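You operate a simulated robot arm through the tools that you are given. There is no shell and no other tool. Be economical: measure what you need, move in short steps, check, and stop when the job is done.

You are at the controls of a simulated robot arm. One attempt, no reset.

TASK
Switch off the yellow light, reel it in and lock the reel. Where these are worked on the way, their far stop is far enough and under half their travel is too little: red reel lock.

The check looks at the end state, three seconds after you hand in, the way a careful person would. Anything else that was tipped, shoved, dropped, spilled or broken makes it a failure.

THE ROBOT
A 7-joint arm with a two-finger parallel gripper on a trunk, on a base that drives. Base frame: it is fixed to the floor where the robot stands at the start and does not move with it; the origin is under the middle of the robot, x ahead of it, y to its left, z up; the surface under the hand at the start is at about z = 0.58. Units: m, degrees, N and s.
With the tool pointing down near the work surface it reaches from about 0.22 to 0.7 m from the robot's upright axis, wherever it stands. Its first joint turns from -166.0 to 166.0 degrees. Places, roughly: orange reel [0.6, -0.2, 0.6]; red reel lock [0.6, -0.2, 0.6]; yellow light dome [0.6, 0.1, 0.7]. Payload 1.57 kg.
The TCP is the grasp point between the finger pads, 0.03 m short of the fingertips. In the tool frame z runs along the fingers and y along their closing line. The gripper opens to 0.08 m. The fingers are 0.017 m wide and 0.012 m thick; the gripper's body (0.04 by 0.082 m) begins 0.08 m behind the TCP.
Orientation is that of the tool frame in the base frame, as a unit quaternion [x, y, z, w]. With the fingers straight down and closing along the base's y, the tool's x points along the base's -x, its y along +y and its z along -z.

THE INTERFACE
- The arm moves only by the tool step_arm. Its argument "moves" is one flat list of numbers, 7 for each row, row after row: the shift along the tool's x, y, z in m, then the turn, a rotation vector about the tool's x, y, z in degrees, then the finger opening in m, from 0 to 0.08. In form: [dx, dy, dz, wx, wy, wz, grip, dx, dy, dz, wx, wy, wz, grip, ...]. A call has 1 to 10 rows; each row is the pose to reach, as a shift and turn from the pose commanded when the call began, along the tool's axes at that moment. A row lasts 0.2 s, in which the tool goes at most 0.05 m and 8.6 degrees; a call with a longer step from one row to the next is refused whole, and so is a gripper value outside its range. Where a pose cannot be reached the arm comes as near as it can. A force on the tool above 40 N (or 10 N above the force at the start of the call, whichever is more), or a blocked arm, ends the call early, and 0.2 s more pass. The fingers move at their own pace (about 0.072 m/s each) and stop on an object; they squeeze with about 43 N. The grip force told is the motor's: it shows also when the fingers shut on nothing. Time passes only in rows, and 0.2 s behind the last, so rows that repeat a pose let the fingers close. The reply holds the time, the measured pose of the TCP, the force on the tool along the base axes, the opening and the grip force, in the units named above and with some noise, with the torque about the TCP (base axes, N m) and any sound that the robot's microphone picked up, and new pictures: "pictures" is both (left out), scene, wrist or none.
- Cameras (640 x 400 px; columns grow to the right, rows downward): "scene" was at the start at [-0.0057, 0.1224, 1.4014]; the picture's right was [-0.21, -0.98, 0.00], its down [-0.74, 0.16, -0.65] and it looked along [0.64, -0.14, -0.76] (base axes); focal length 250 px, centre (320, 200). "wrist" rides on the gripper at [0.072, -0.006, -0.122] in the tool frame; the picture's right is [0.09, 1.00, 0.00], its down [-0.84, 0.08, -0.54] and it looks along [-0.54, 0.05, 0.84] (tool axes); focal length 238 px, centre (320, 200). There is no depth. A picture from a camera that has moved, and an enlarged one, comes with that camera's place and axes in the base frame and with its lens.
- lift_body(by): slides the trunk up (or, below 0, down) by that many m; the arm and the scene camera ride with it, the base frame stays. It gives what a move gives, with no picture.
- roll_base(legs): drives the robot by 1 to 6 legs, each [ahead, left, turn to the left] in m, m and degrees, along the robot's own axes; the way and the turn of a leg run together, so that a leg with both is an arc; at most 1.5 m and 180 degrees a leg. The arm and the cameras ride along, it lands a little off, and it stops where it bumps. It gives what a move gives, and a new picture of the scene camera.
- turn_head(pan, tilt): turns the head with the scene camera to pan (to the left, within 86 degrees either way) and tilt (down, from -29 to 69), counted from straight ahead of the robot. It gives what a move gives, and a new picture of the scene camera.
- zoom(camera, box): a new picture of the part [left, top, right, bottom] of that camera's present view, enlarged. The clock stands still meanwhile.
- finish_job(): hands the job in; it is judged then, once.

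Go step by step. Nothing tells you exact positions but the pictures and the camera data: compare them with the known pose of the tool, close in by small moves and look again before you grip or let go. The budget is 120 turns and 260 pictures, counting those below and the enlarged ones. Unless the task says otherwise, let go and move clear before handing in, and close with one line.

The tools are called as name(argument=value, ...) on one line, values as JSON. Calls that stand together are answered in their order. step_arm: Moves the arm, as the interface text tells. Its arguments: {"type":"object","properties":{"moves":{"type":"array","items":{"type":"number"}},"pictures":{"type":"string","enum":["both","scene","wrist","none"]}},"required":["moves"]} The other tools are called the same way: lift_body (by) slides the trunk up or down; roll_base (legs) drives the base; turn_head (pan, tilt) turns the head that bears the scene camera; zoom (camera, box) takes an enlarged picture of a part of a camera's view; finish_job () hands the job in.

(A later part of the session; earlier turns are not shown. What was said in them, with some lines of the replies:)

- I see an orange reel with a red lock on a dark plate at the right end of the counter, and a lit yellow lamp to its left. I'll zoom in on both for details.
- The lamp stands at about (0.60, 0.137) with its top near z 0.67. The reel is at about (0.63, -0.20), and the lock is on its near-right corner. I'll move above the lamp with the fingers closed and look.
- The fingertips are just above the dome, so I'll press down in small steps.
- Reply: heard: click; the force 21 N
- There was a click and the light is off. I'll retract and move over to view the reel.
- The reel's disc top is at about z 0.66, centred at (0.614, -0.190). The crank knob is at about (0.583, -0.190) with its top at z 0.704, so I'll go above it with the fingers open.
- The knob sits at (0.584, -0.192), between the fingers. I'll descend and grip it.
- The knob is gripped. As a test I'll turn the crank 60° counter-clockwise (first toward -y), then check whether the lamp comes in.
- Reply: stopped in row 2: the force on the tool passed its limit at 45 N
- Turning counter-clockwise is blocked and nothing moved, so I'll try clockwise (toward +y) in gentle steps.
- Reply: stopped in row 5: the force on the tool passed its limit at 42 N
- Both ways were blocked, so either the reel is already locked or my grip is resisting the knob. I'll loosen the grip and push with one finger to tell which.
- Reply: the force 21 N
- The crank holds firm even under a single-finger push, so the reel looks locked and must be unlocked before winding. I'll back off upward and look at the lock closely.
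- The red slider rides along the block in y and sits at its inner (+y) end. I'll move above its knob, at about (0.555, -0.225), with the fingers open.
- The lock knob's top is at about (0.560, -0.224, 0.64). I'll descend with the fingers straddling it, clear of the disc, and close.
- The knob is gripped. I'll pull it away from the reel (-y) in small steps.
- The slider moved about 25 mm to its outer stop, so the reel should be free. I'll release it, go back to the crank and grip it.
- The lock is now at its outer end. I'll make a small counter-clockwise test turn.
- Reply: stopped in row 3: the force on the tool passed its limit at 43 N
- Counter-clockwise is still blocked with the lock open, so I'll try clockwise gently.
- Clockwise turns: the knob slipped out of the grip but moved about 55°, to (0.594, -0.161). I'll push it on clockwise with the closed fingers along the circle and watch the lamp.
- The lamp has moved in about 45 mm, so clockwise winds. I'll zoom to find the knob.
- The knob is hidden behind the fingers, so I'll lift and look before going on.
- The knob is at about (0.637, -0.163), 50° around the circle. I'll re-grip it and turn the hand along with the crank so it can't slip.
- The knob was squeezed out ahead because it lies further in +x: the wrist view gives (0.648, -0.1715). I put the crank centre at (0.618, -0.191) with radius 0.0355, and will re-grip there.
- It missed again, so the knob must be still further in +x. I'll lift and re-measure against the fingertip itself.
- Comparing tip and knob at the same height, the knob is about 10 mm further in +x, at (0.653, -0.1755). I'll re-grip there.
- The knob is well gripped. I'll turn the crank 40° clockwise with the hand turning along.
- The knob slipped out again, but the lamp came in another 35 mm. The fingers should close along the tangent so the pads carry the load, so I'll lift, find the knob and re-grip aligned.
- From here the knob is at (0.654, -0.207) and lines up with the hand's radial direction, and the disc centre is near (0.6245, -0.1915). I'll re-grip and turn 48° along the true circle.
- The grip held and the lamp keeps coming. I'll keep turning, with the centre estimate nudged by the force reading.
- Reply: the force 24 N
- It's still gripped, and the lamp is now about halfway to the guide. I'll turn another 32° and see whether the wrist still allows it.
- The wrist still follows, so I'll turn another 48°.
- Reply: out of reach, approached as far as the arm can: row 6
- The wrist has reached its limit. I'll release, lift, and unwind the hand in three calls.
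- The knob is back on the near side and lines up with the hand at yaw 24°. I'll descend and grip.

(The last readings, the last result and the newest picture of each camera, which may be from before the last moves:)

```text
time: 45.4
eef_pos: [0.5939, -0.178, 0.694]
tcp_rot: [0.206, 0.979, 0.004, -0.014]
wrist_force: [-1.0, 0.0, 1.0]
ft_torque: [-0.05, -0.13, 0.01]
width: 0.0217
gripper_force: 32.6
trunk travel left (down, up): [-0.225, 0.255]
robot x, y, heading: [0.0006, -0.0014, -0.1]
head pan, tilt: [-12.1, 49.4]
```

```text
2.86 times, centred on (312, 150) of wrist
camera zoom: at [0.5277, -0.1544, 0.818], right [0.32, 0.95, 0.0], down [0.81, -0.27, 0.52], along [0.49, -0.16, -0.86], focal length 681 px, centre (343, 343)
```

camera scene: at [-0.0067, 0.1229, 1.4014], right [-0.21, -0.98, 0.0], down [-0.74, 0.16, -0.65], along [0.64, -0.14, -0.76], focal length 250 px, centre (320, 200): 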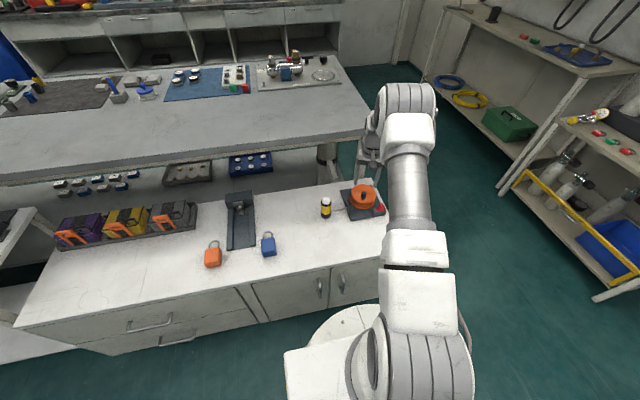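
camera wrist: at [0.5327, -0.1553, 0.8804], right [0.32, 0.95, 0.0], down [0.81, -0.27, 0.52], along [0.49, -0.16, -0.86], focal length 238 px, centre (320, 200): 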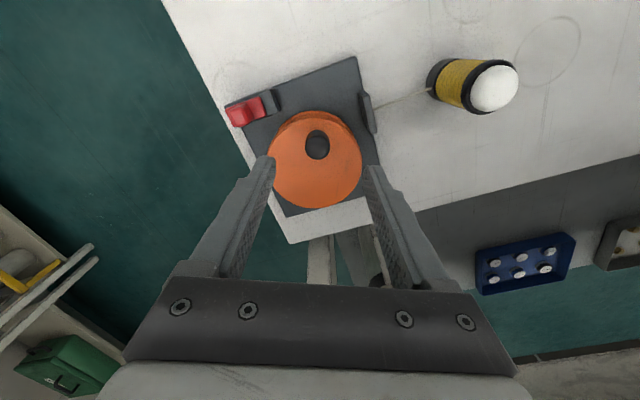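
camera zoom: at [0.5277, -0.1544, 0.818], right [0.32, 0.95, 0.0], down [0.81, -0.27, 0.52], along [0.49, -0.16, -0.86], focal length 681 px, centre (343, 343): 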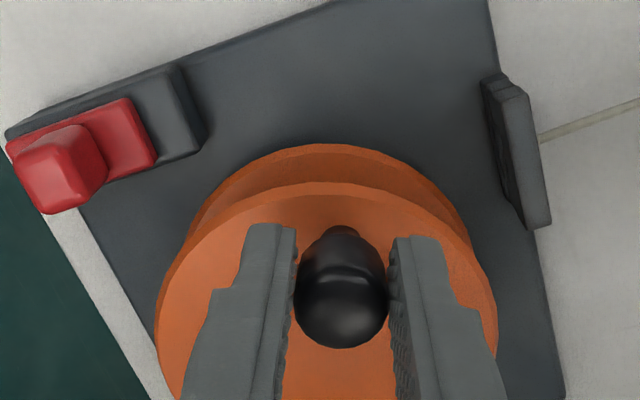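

It's well gripped and centred. I'll turn 80° clockwise.

step_arm(moves=[-0.0002, 0.0046, 0, 0, 0, 8, 0, -0.0011, 0.0091, 0, 0, 0, 16, 0, -0.0026, 0.0135, 0, 0, 0, 24, 0, -0.0046, 0.0176, 0, 0, 0, 32, 0, -0.0072, 0.0214, 0, 0, 0, 40, 0, -0.0103, 0.0248, 0, 0, 0, 48, 0, -0.0138, 0.0277, 0, 0, 0, 56, 0, -0.0178, 0.0301, 0, 0, 0, 64, 0, -0.022, 0.0319, 0, 0, 0, 72, 0, -0.0265, 0.0331, 0, 0, 0, 80, 0], pictures="wrist")

zoom(camera="scene", box=[250, 160, 410, 260])

```text
time: 47.6
eef_pos: [0.6331, -0.1554, 0.6951]
tcp_rot: [0.787, 0.617, -0.004, -0.014]
wrist_force: [4.3, 19.8, 0.3]
ft_torque: [0.77, -0.53, 0.1]
width: 0.0215
gripper_force: 34.6
trunk travel left (down, up): [-0.225, 0.255]
robot x, y, heading: [0.0006, -0.0006, 0.3]
head pan, tilt: [-12.1, 49.4]
camera wrist: at [0.6464, -0.0844, 0.8167], right [0.99, -0.15, -0.03], down [-0.11, -0.84, 0.53], along [-0.1, -0.52, -0.85], focal length 238 px, centre (320, 200)
```

wrist: 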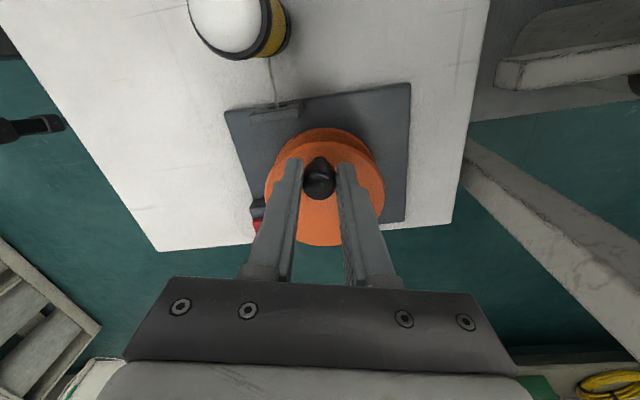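

```text
4.00 times, centred on (330, 210) of scene
camera zoom: at [-0.0065, 0.1238, 1.4012], right [-0.21, -0.98, 0.0], down [-0.74, 0.16, -0.65], along [0.64, -0.14, -0.76], focal length 998 px, centre (280, 160)
```

zoom: 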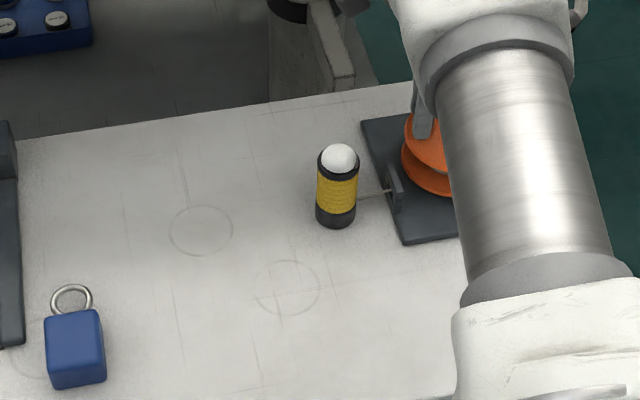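

The lamp is now about 3 cm from the guide. I'll turn 32° more, with the centre shifted per the force.

step_arm(moves=[0.0028, 0.0039, 0, 0, 0, 8, 0, 0.002, 0.0085, 0, 0, 0, 16, 0, 0.0006, 0.0128, 0, 0, 0, 24, 0, -0.0015, 0.0169, 0, 0, 0, 32, 0], pictures="wrist")

zoom(camera="scene", box=[300, 160, 400, 230])

```text
time: 48.6
eef_pos: [0.6496, -0.1613, 0.6936]
tcp_rot: [0.926, 0.376, -0.008, -0.011]
wrist_force: [9.6, 19.5, -0.4]
ft_torque: [0.49, -0.68, -0.06]
width: 0.0217
gripper_force: 34.8
trunk travel left (down, up): [-0.225, 0.255]
robot x, y, heading: [-0.0012, 0.0031, 0.1]
head pan, tilt: [-12.1, 49.4]
camera wrist: at [0.6986, -0.1075, 0.8156], right [0.76, -0.65, -0.03], down [-0.53, -0.65, 0.55], along [-0.37, -0.4, -0.84], focal length 238 px, centre (320, 200)
```

wrist: 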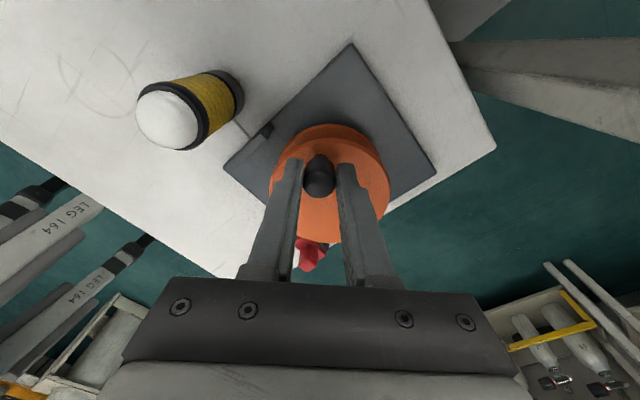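

```text
5.71 times, centred on (350, 195) of scene
camera zoom: at [-0.0063, 0.1238, 1.4013], right [-0.21, -0.98, 0.0], down [-0.74, 0.16, -0.65], along [0.64, -0.14, -0.76], focal length 1426 px, centre (149, 229)
```

zoom: 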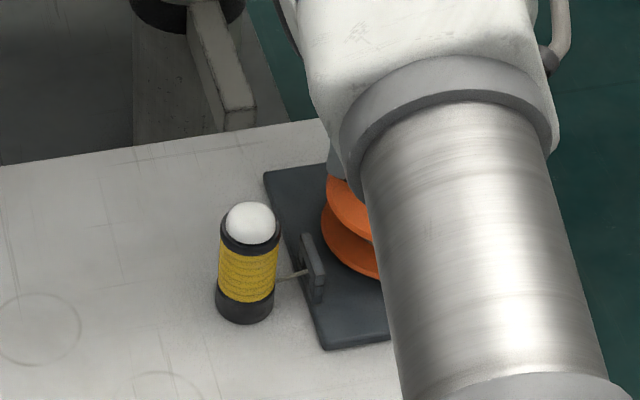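

There's about 1.5 cm of cord left. I'll continue in smaller steps.

step_arm(moves=[0.002, 0.0025, 0, 0, 0, 6, 0, 0.0016, 0.0059, 0, 0, 0, 12, 0, 0.0008, 0.0093, 0, 0, 0, 18, 0, -0.0003, 0.0125, 0, 0, 0, 24, 0], pictures="wrist")

zoom(camera="scene", box=[300, 160, 400, 230])

```text
time: 49.3
eef_pos: [0.6486, -0.1651, 0.6937]
tcp_rot: [0.966, 0.258, -0.016, -0.016]
wrist_force: [-10.6, 3.6, 13.0]
ft_torque: [-0.27, -0.02, 0.14]
width: 0.0216
gripper_force: 34.5
trunk travel left (down, up): [-0.225, 0.255]
robot x, y, heading: [0.0004, 0.0013, 0.2]
head pan, tilt: [-12.1, 49.4]
stopped in row 3: the force on the tool passed its limit at 44 N (the readings are from after the stop); the commanded pose is now the measured one
camera wrist: at [0.7118, -0.1236, 0.814], right [0.57, -0.82, -0.04], down [-0.67, -0.5, 0.56], along [-0.48, -0.29, -0.83], focal length 238 px, centre (320, 200)
```

wrist: 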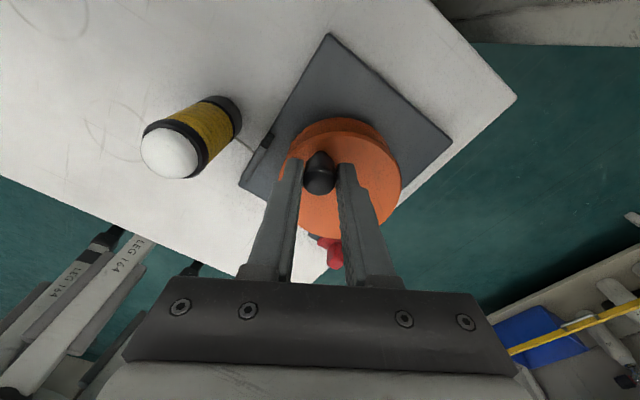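

```text
5.71 times, centred on (350, 195) of scene
camera zoom: at [-0.009, 0.1237, 1.4014], right [-0.21, -0.98, 0.0], down [-0.74, 0.16, -0.65], along [0.64, -0.14, -0.76], focal length 1426 px, centre (149, 229)
```

zoom: 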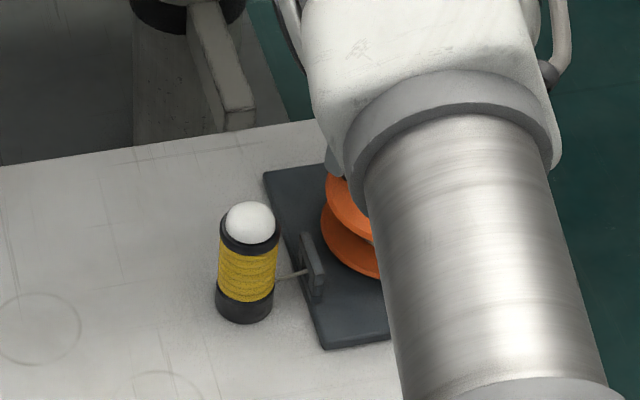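

It met a stop at 44 N, though a little cord still shows. I'll make one gentle tangential check to tell a real end stop from a path error.

step_arm(moves=[0.0006, 0.0029, 0, 0, 0, 4, 0, 0.001, 0.0058, 0, 0, 0, 9, 0, 0.001, 0.0085, 0, 0, 0, 14, 0], pictures="wrist")

zoom(camera="scene", box=[300, 160, 400, 230])

zoom(camera="wrist", box=[220, 80, 412, 200])

```text
time: 50.1
eef_pos: [0.6505, -0.163, 0.6911]
tcp_rot: [0.988, 0.154, -0.021, -0.02]
wrist_force: [-7.7, 3.6, 10.6]
ft_torque: [-0.52, 0.61, -0.08]
width: 0.0217
gripper_force: 34.9
trunk travel left (down, up): [-0.225, 0.255]
robot x, y, heading: [-0.0023, 0.0026, 0.2]
head pan, tilt: [-12.1, 49.4]
stopped in row 3: the force on the tool passed its limit at 44 N (the readings are from after the stop); the commanded pose is now the measured one
camera wrist: at [0.7233, -0.1372, 0.8107], right [0.39, -0.92, -0.05], down [-0.75, -0.35, 0.57], along [-0.54, -0.19, -0.82], focal length 238 px, centre (320, 200)
```

wrist: 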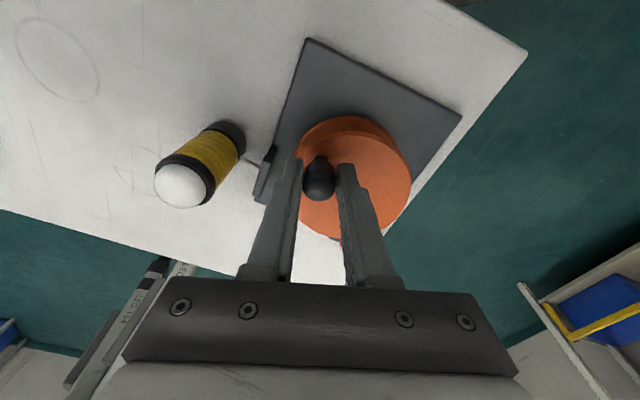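

```text
5.71 times, centred on (350, 195) of scene
camera zoom: at [-0.009, 0.124, 1.4012], right [-0.21, -0.98, 0.0], down [-0.74, 0.16, -0.65], along [0.64, -0.14, -0.76], focal length 1426 px, centre (149, 229)
```

zoom: 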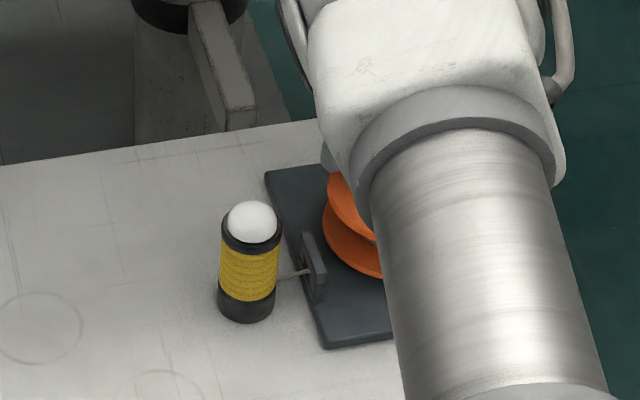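

```text
3.33 times, centred on (316, 140) of wrist
camera zoom: at [0.7233, -0.1372, 0.8107], right [0.39, -0.92, -0.05], down [-0.75, -0.35, 0.57], along [-0.54, -0.19, -0.82], focal length 794 px, centre (333, 400)
```

zoom: 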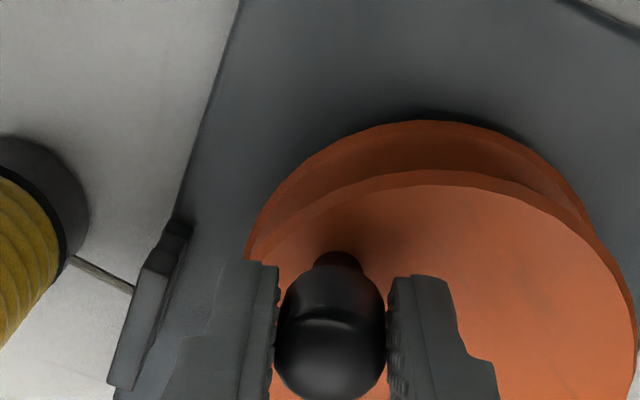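

That is a firm end stop: the knob doesn't move and the lamp sits at the guide. I'll release, lift and unwind the hand.

step_arm(moves=[0, 0, 0, 0, 0, 0, 0.05, 0, 0, 0, 0, 0, 0, 0.05, 0, 0, -0.03, 0, 0, 0, 0.05, 0, 0, -0.07, 0, 0, 0, 0.05, 0, 0, -0.09, 0, 0, -8.5, 0.05, 0, 0, -0.09, 0, 0, -17, 0.05, 0, 0, -0.09, 0, 0, -25.5, 0.05, 0, 0, -0.09, 0, 0, -34, 0.05, 0, 0, -0.09, 0, 0, -42.5, 0.05, 0, 0, -0.09, 0, 0, -51, 0.05], pictures="none")

step_arm(moves=[0, 0, 0, 0, 0, -8.5, 0.05, 0, 0, 0, 0, 0, -17, 0.05, 0, 0, 0, 0, 0, -25.5, 0.05, 0, 0, 0, 0, 0, -34, 0.05, 0, 0, 0, 0, 0, -42.5, 0.05, 0, 0, 0, 0, 0, -51, 0.05, 0, 0, 0, 0, 0, -59.5, 0.05, 0, 0, 0, 0, 0, -68, 0.05, 0, 0, 0, 0, 0, -76.5, 0.05, 0, 0, 0, 0, 0, -85, 0.05], pictures="none")

step_arm(moves=[0, 0, 0, 0, 0, -8.5, 0.05, 0, 0, 0, 0, 0, -17, 0.05, 0, 0, 0, 0, 0, -26, 0.05], pictures="both")

zoom(camera="scene", box=[300, 160, 400, 230])

```text
time: 52.3
eef_pos: [0.6561, -0.1667, 0.7801]
tcp_rot: [0.824, 0.566, -0.01, -0.026]
wrist_force: [0.8, -0.5, -0.1]
ft_torque: [0.0, -0.01, 0.02]
width: 0.0498
gripper_force: 0.2
trunk travel left (down, up): [-0.225, 0.255]
robot x, y, heading: [-0.0018, 0.0032, 0.2]
head pan, tilt: [-12.1, 49.4]
```

```text
time: 54.5
eef_pos: [0.6566, -0.1665, 0.7796]
tcp_rot: [0.226, 0.974, 0.01, -0.028]
wrist_force: [-0.7, 0.7, -0.4]
ft_torque: [0.04, 0.01, 0.02]
width: 0.0502
gripper_force: 0.1
trunk travel left (down, up): [-0.225, 0.255]
robot x, y, heading: [-0.0039, 0.0017, 0.3]
head pan, tilt: [-12.1, 49.4]
```

```text
refused: row 3 steps farther than a row can; nothing moved
```

```text
5.71 times, centred on (350, 195) of scene
camera zoom: at [-0.0076, 0.1234, 1.4014], right [-0.21, -0.98, 0.0], down [-0.74, 0.16, -0.65], along [0.64, -0.13, -0.76], focal length 1426 px, centre (149, 229)
```

zoom: 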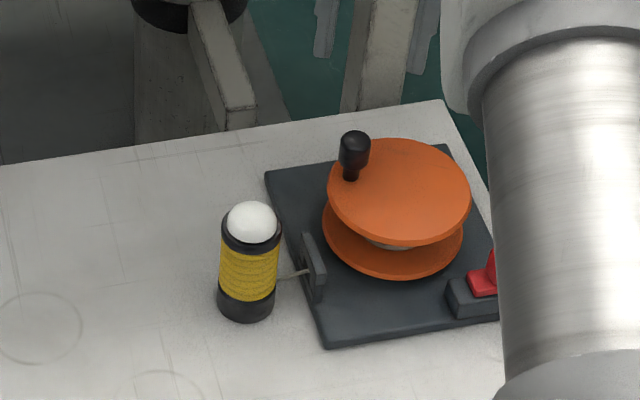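

The reel is at its end with the lamp at the guide. Now I'll level the hand and move above the lock knob.

step_arm(moves=[0, 0, 0, 0.39, -3.37, 0, 0.05], pictures="none")

step_arm(moves=[0.015, -0.03, 0, 0, 0, -6.5, 0.05, 0.03, -0.06, 0, 0, 0, -13, 0.05, 0.045, -0.09, 0, 0, 0, -19.5, 0.05, 0.059, -0.1195, 0, 0, 0, -26, 0.05, 0.059, -0.1195, 0.04, 0, 0, -26, 0.05])

zoom(camera="wrist", box=[200, 60, 424, 200])

```text
time: 54.9
eef_pos: [0.6567, -0.1664, 0.7787]
tcp_rot: [0.227, 0.974, 0.0, 0.001]
wrist_force: [0.1, -0.5, -0.8]
ft_torque: [-0.01, -0.02, 0.02]
width: 0.0499
gripper_force: 0.0
trunk travel left (down, up): [-0.225, 0.255]
robot x, y, heading: [0.0011, 0.0003, 0.3]
head pan, tilt: [-12.1, 49.4]
```

```text
time: 56.1
eef_pos: [0.5517, -0.2486, 0.7392]
tcp_rot: [0.002, 1.0, 0.0, 0.002]
wrist_force: [-0.6, -0.3, 1.2]
ft_torque: [0.02, -0.01, 0.0]
width: 0.0503
gripper_force: 0.1
trunk travel left (down, up): [-0.225, 0.255]
robot x, y, heading: [0.0017, -0.0034, 0.3]
head pan, tilt: [-12.1, 49.4]
camera scene: at [-0.008, 0.1235, 1.4014], right [-0.21, -0.98, 0.0], down [-0.74, 0.16, -0.65], along [0.64, -0.13, -0.76], focal length 250 px, centre (320, 200)
camera wrist: at [0.478, -0.2534, 0.8609], right [-0.09, 1.0, 0.0], down [0.84, 0.07, 0.54], along [0.54, 0.05, -0.84], focal length 238 px, centre (320, 200)
```

scene: 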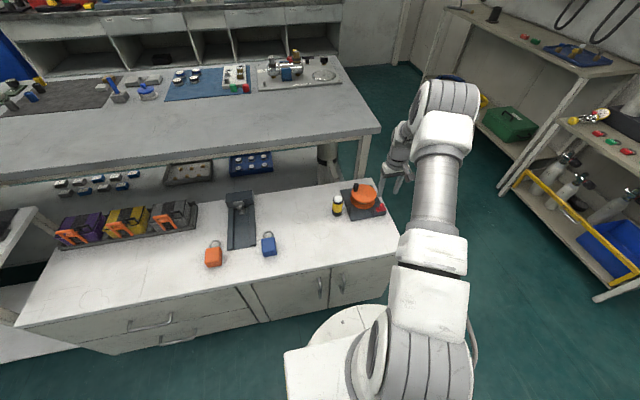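
wrist: 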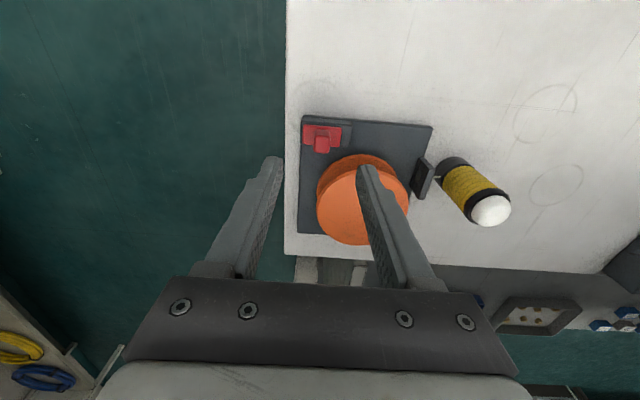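

```text
2.86 times, centred on (312, 130) of wrist
camera zoom: at [0.478, -0.2534, 0.8609], right [-0.09, 1.0, 0.0], down [0.84, 0.07, 0.54], along [0.54, 0.05, -0.84], focal length 681 px, centre (343, 400)
```

zoom: 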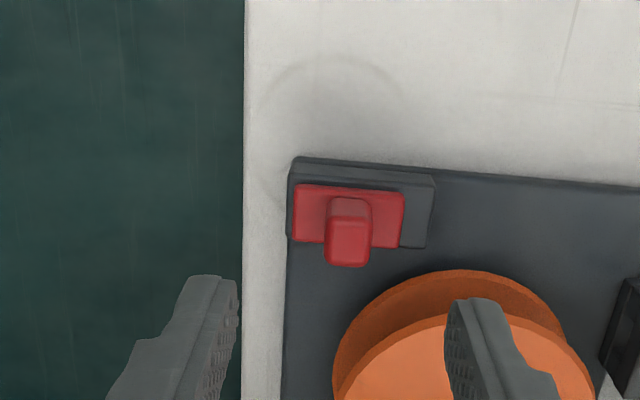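

The lock knob is centred between the fingers. I'll descend and grip it.

step_arm(moves=[0, 0, 0.04, 0, 0, 0, 0.04, 0, 0, 0.07, 0, 0, 0, 0.04, 0, 0, 0.083, 0, 0, 0, 0.04, 0, 0, 0.083, 0, 0, 0, 0, 0, 0, 0.083, 0, 0, 0, 0], pictures="wrist")

```text
time: 57.3
eef_pos: [0.5526, -0.2463, 0.6548]
tcp_rot: [0.003, 1.0, -0.001, 0.001]
wrist_force: [0.2, 1.9, -0.7]
ft_torque: [0.01, -0.26, 0.02]
width: 0.0153
gripper_force: 30.8
trunk travel left (down, up): [-0.225, 0.255]
robot x, y, heading: [-0.0026, -0.001, 0.2]
head pan, tilt: [-12.1, 49.4]
camera wrist: at [0.4781, -0.2512, 0.7775], right [-0.09, 1.0, 0.0], down [0.84, 0.07, 0.54], along [0.54, 0.05, -0.84], focal length 238 px, centre (320, 200)
```

wrist: 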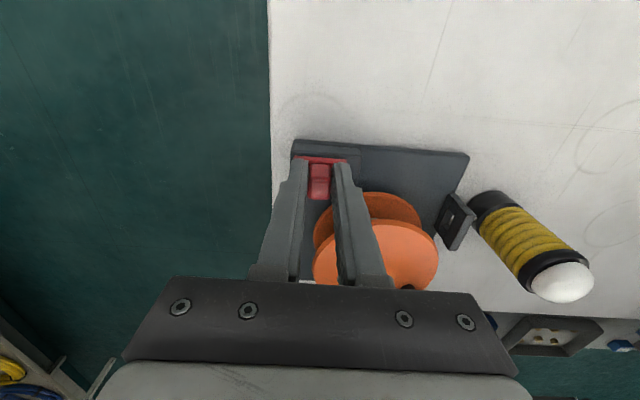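

It's gripped. I'll slide the lock toward +y to its inner stop.

step_arm(moves=[0, 0.004, 0, 0, 0, 0, 0, 0, 0.008, 0, 0, 0, 0, 0, 0, 0.012, 0, 0, 0, 0, 0, 0, 0.016, 0, 0, 0, 0, 0, 0, 0.02, 0, 0, 0, 0, 0, 0, 0.024, 0, 0, 0, 0, 0, 0, 0.027, 0, 0, 0, 0, 0, 0, 0.03, 0, 0, 0, 0, 0], pictures="none")

zoom(camera="wrist", box=[224, 70, 416, 190])

```text
time: 59.1
eef_pos: [0.5509, -0.2234, 0.6562]
tcp_rot: [0.004, 1.0, -0.002, 0.001]
wrist_force: [4.0, -24.8, -12.5]
ft_torque: [-0.41, -0.66, 0.0]
width: 0.0153
gripper_force: 31.4
trunk travel left (down, up): [-0.225, 0.255]
robot x, y, heading: [-0.0009, 0.0016, 0.0]
head pan, tilt: [-12.1, 49.4]
```

```text
3.33 times, centred on (320, 130) of wrist
camera zoom: at [0.4781, -0.2265, 0.7776], right [-0.08, 1.0, -0.01], down [0.84, 0.07, 0.54], along [0.54, 0.04, -0.84], focal length 794 px, centre (320, 433)
```

zoom: 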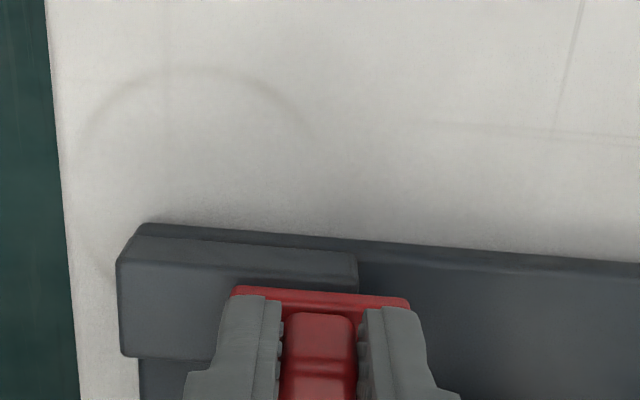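

The lock is at its inner stop, the same place where it first held the reel. I'll ease off, release and move clear.

step_arm(moves=[0, -0.006, 0, 0, 0, 0, 0.0, 0, -0.006, 0, 0, 0, 0, 0.03, 0, -0.006, 0, 0, 0, 0, 0.03, 0, -0.006, -0.04, 0, 0, 0, 0.03, 0.02, -0.006, -0.08, 0, 0, 0, 0.03, 0.05, -0.006, -0.12, 0, 0, 0, 0.05, 0.09, -0.006, -0.14, 0, 0, 0, 0.05, 0.12, -0.006, -0.17, 0, 0, 0, 0.05])

zoom(camera="scene", box=[300, 160, 400, 230])

zoom(camera="wrist", box=[240, 100, 500, 262])

```text
time: 60.9
eef_pos: [0.4296, -0.2214, 0.8249]
tcp_rot: [0.002, 1.0, 0.0, 0.001]
wrist_force: [0.7, -0.5, 0.7]
ft_torque: [0.0, -0.01, -0.02]
width: 0.0501
gripper_force: 0.0
trunk travel left (down, up): [-0.225, 0.255]
robot x, y, heading: [-0.0039, 0.0065, 0.1]
head pan, tilt: [-12.1, 49.4]
camera scene: at [-0.0074, 0.1234, 1.4013], right [-0.21, -0.98, 0.0], down [-0.74, 0.16, -0.65], along [0.64, -0.13, -0.76], focal length 250 px, centre (320, 200)
camera wrist: at [0.3572, -0.2251, 0.9472], right [-0.09, 1.0, 0.0], down [0.84, 0.07, 0.54], along [0.54, 0.05, -0.84], focal length 238 px, centre (320, 200)
```

scene: 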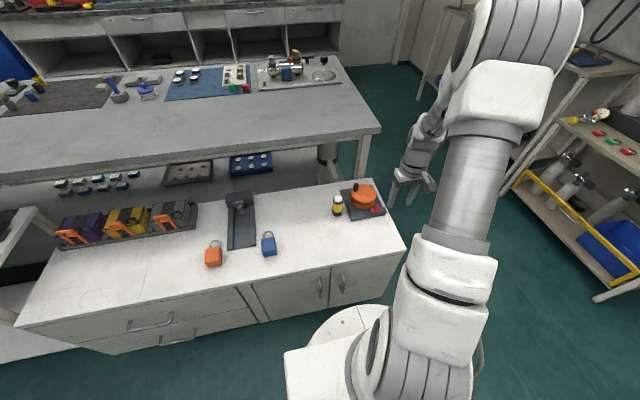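
wrist: 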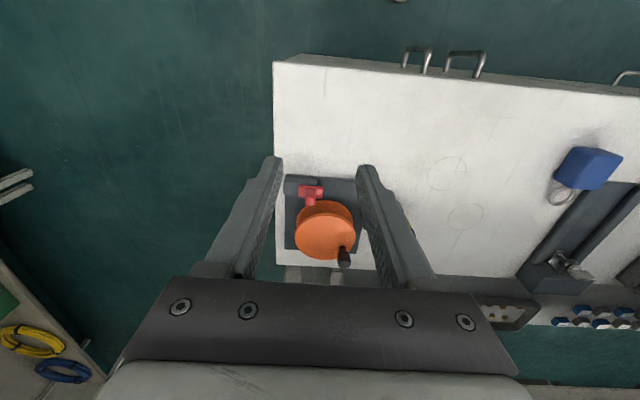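

```text
5.71 times, centred on (350, 195) of scene
camera zoom: at [-0.0074, 0.1234, 1.4013], right [-0.21, -0.98, 0.0], down [-0.74, 0.16, -0.65], along [0.64, -0.13, -0.76], focal length 1426 px, centre (149, 229)
```

zoom: 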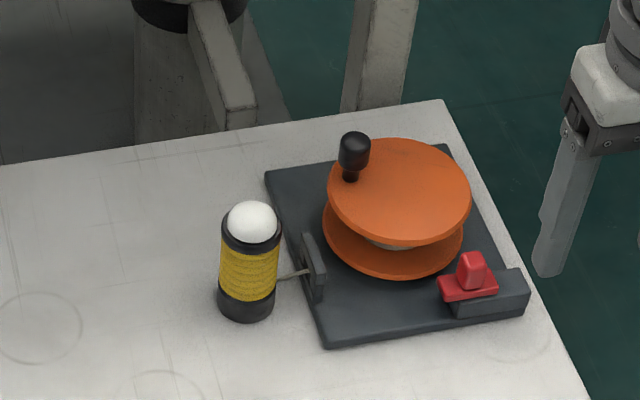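

```text
2.46 times, centred on (370, 181) of wrist
camera zoom: at [0.3572, -0.2251, 0.9472], right [-0.09, 1.0, 0.0], down [0.84, 0.07, 0.54], along [0.54, 0.05, -0.84], focal length 587 px, centre (197, 247)
```

zoom: 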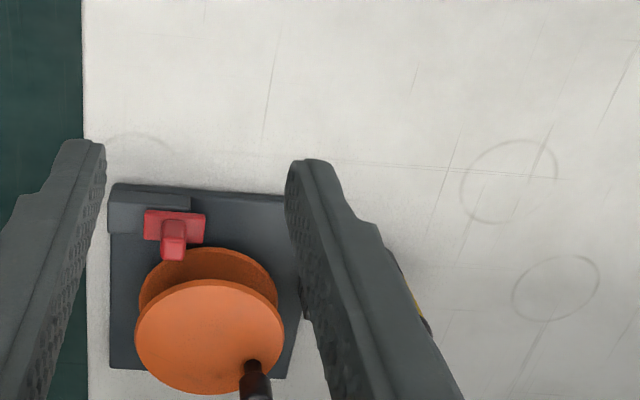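

The light is off, the lamp stands upright at the guide, the reel is at its end stop, and the lock is fully in. The arm is clear, so I'm handing in.

finish_job()

```text
The job is handed in.
```

The yellow light is switched off and reeled in to the end stop, with about 1.5 cm of cord still showing at the guide, and the red reel lock is slid fully home.
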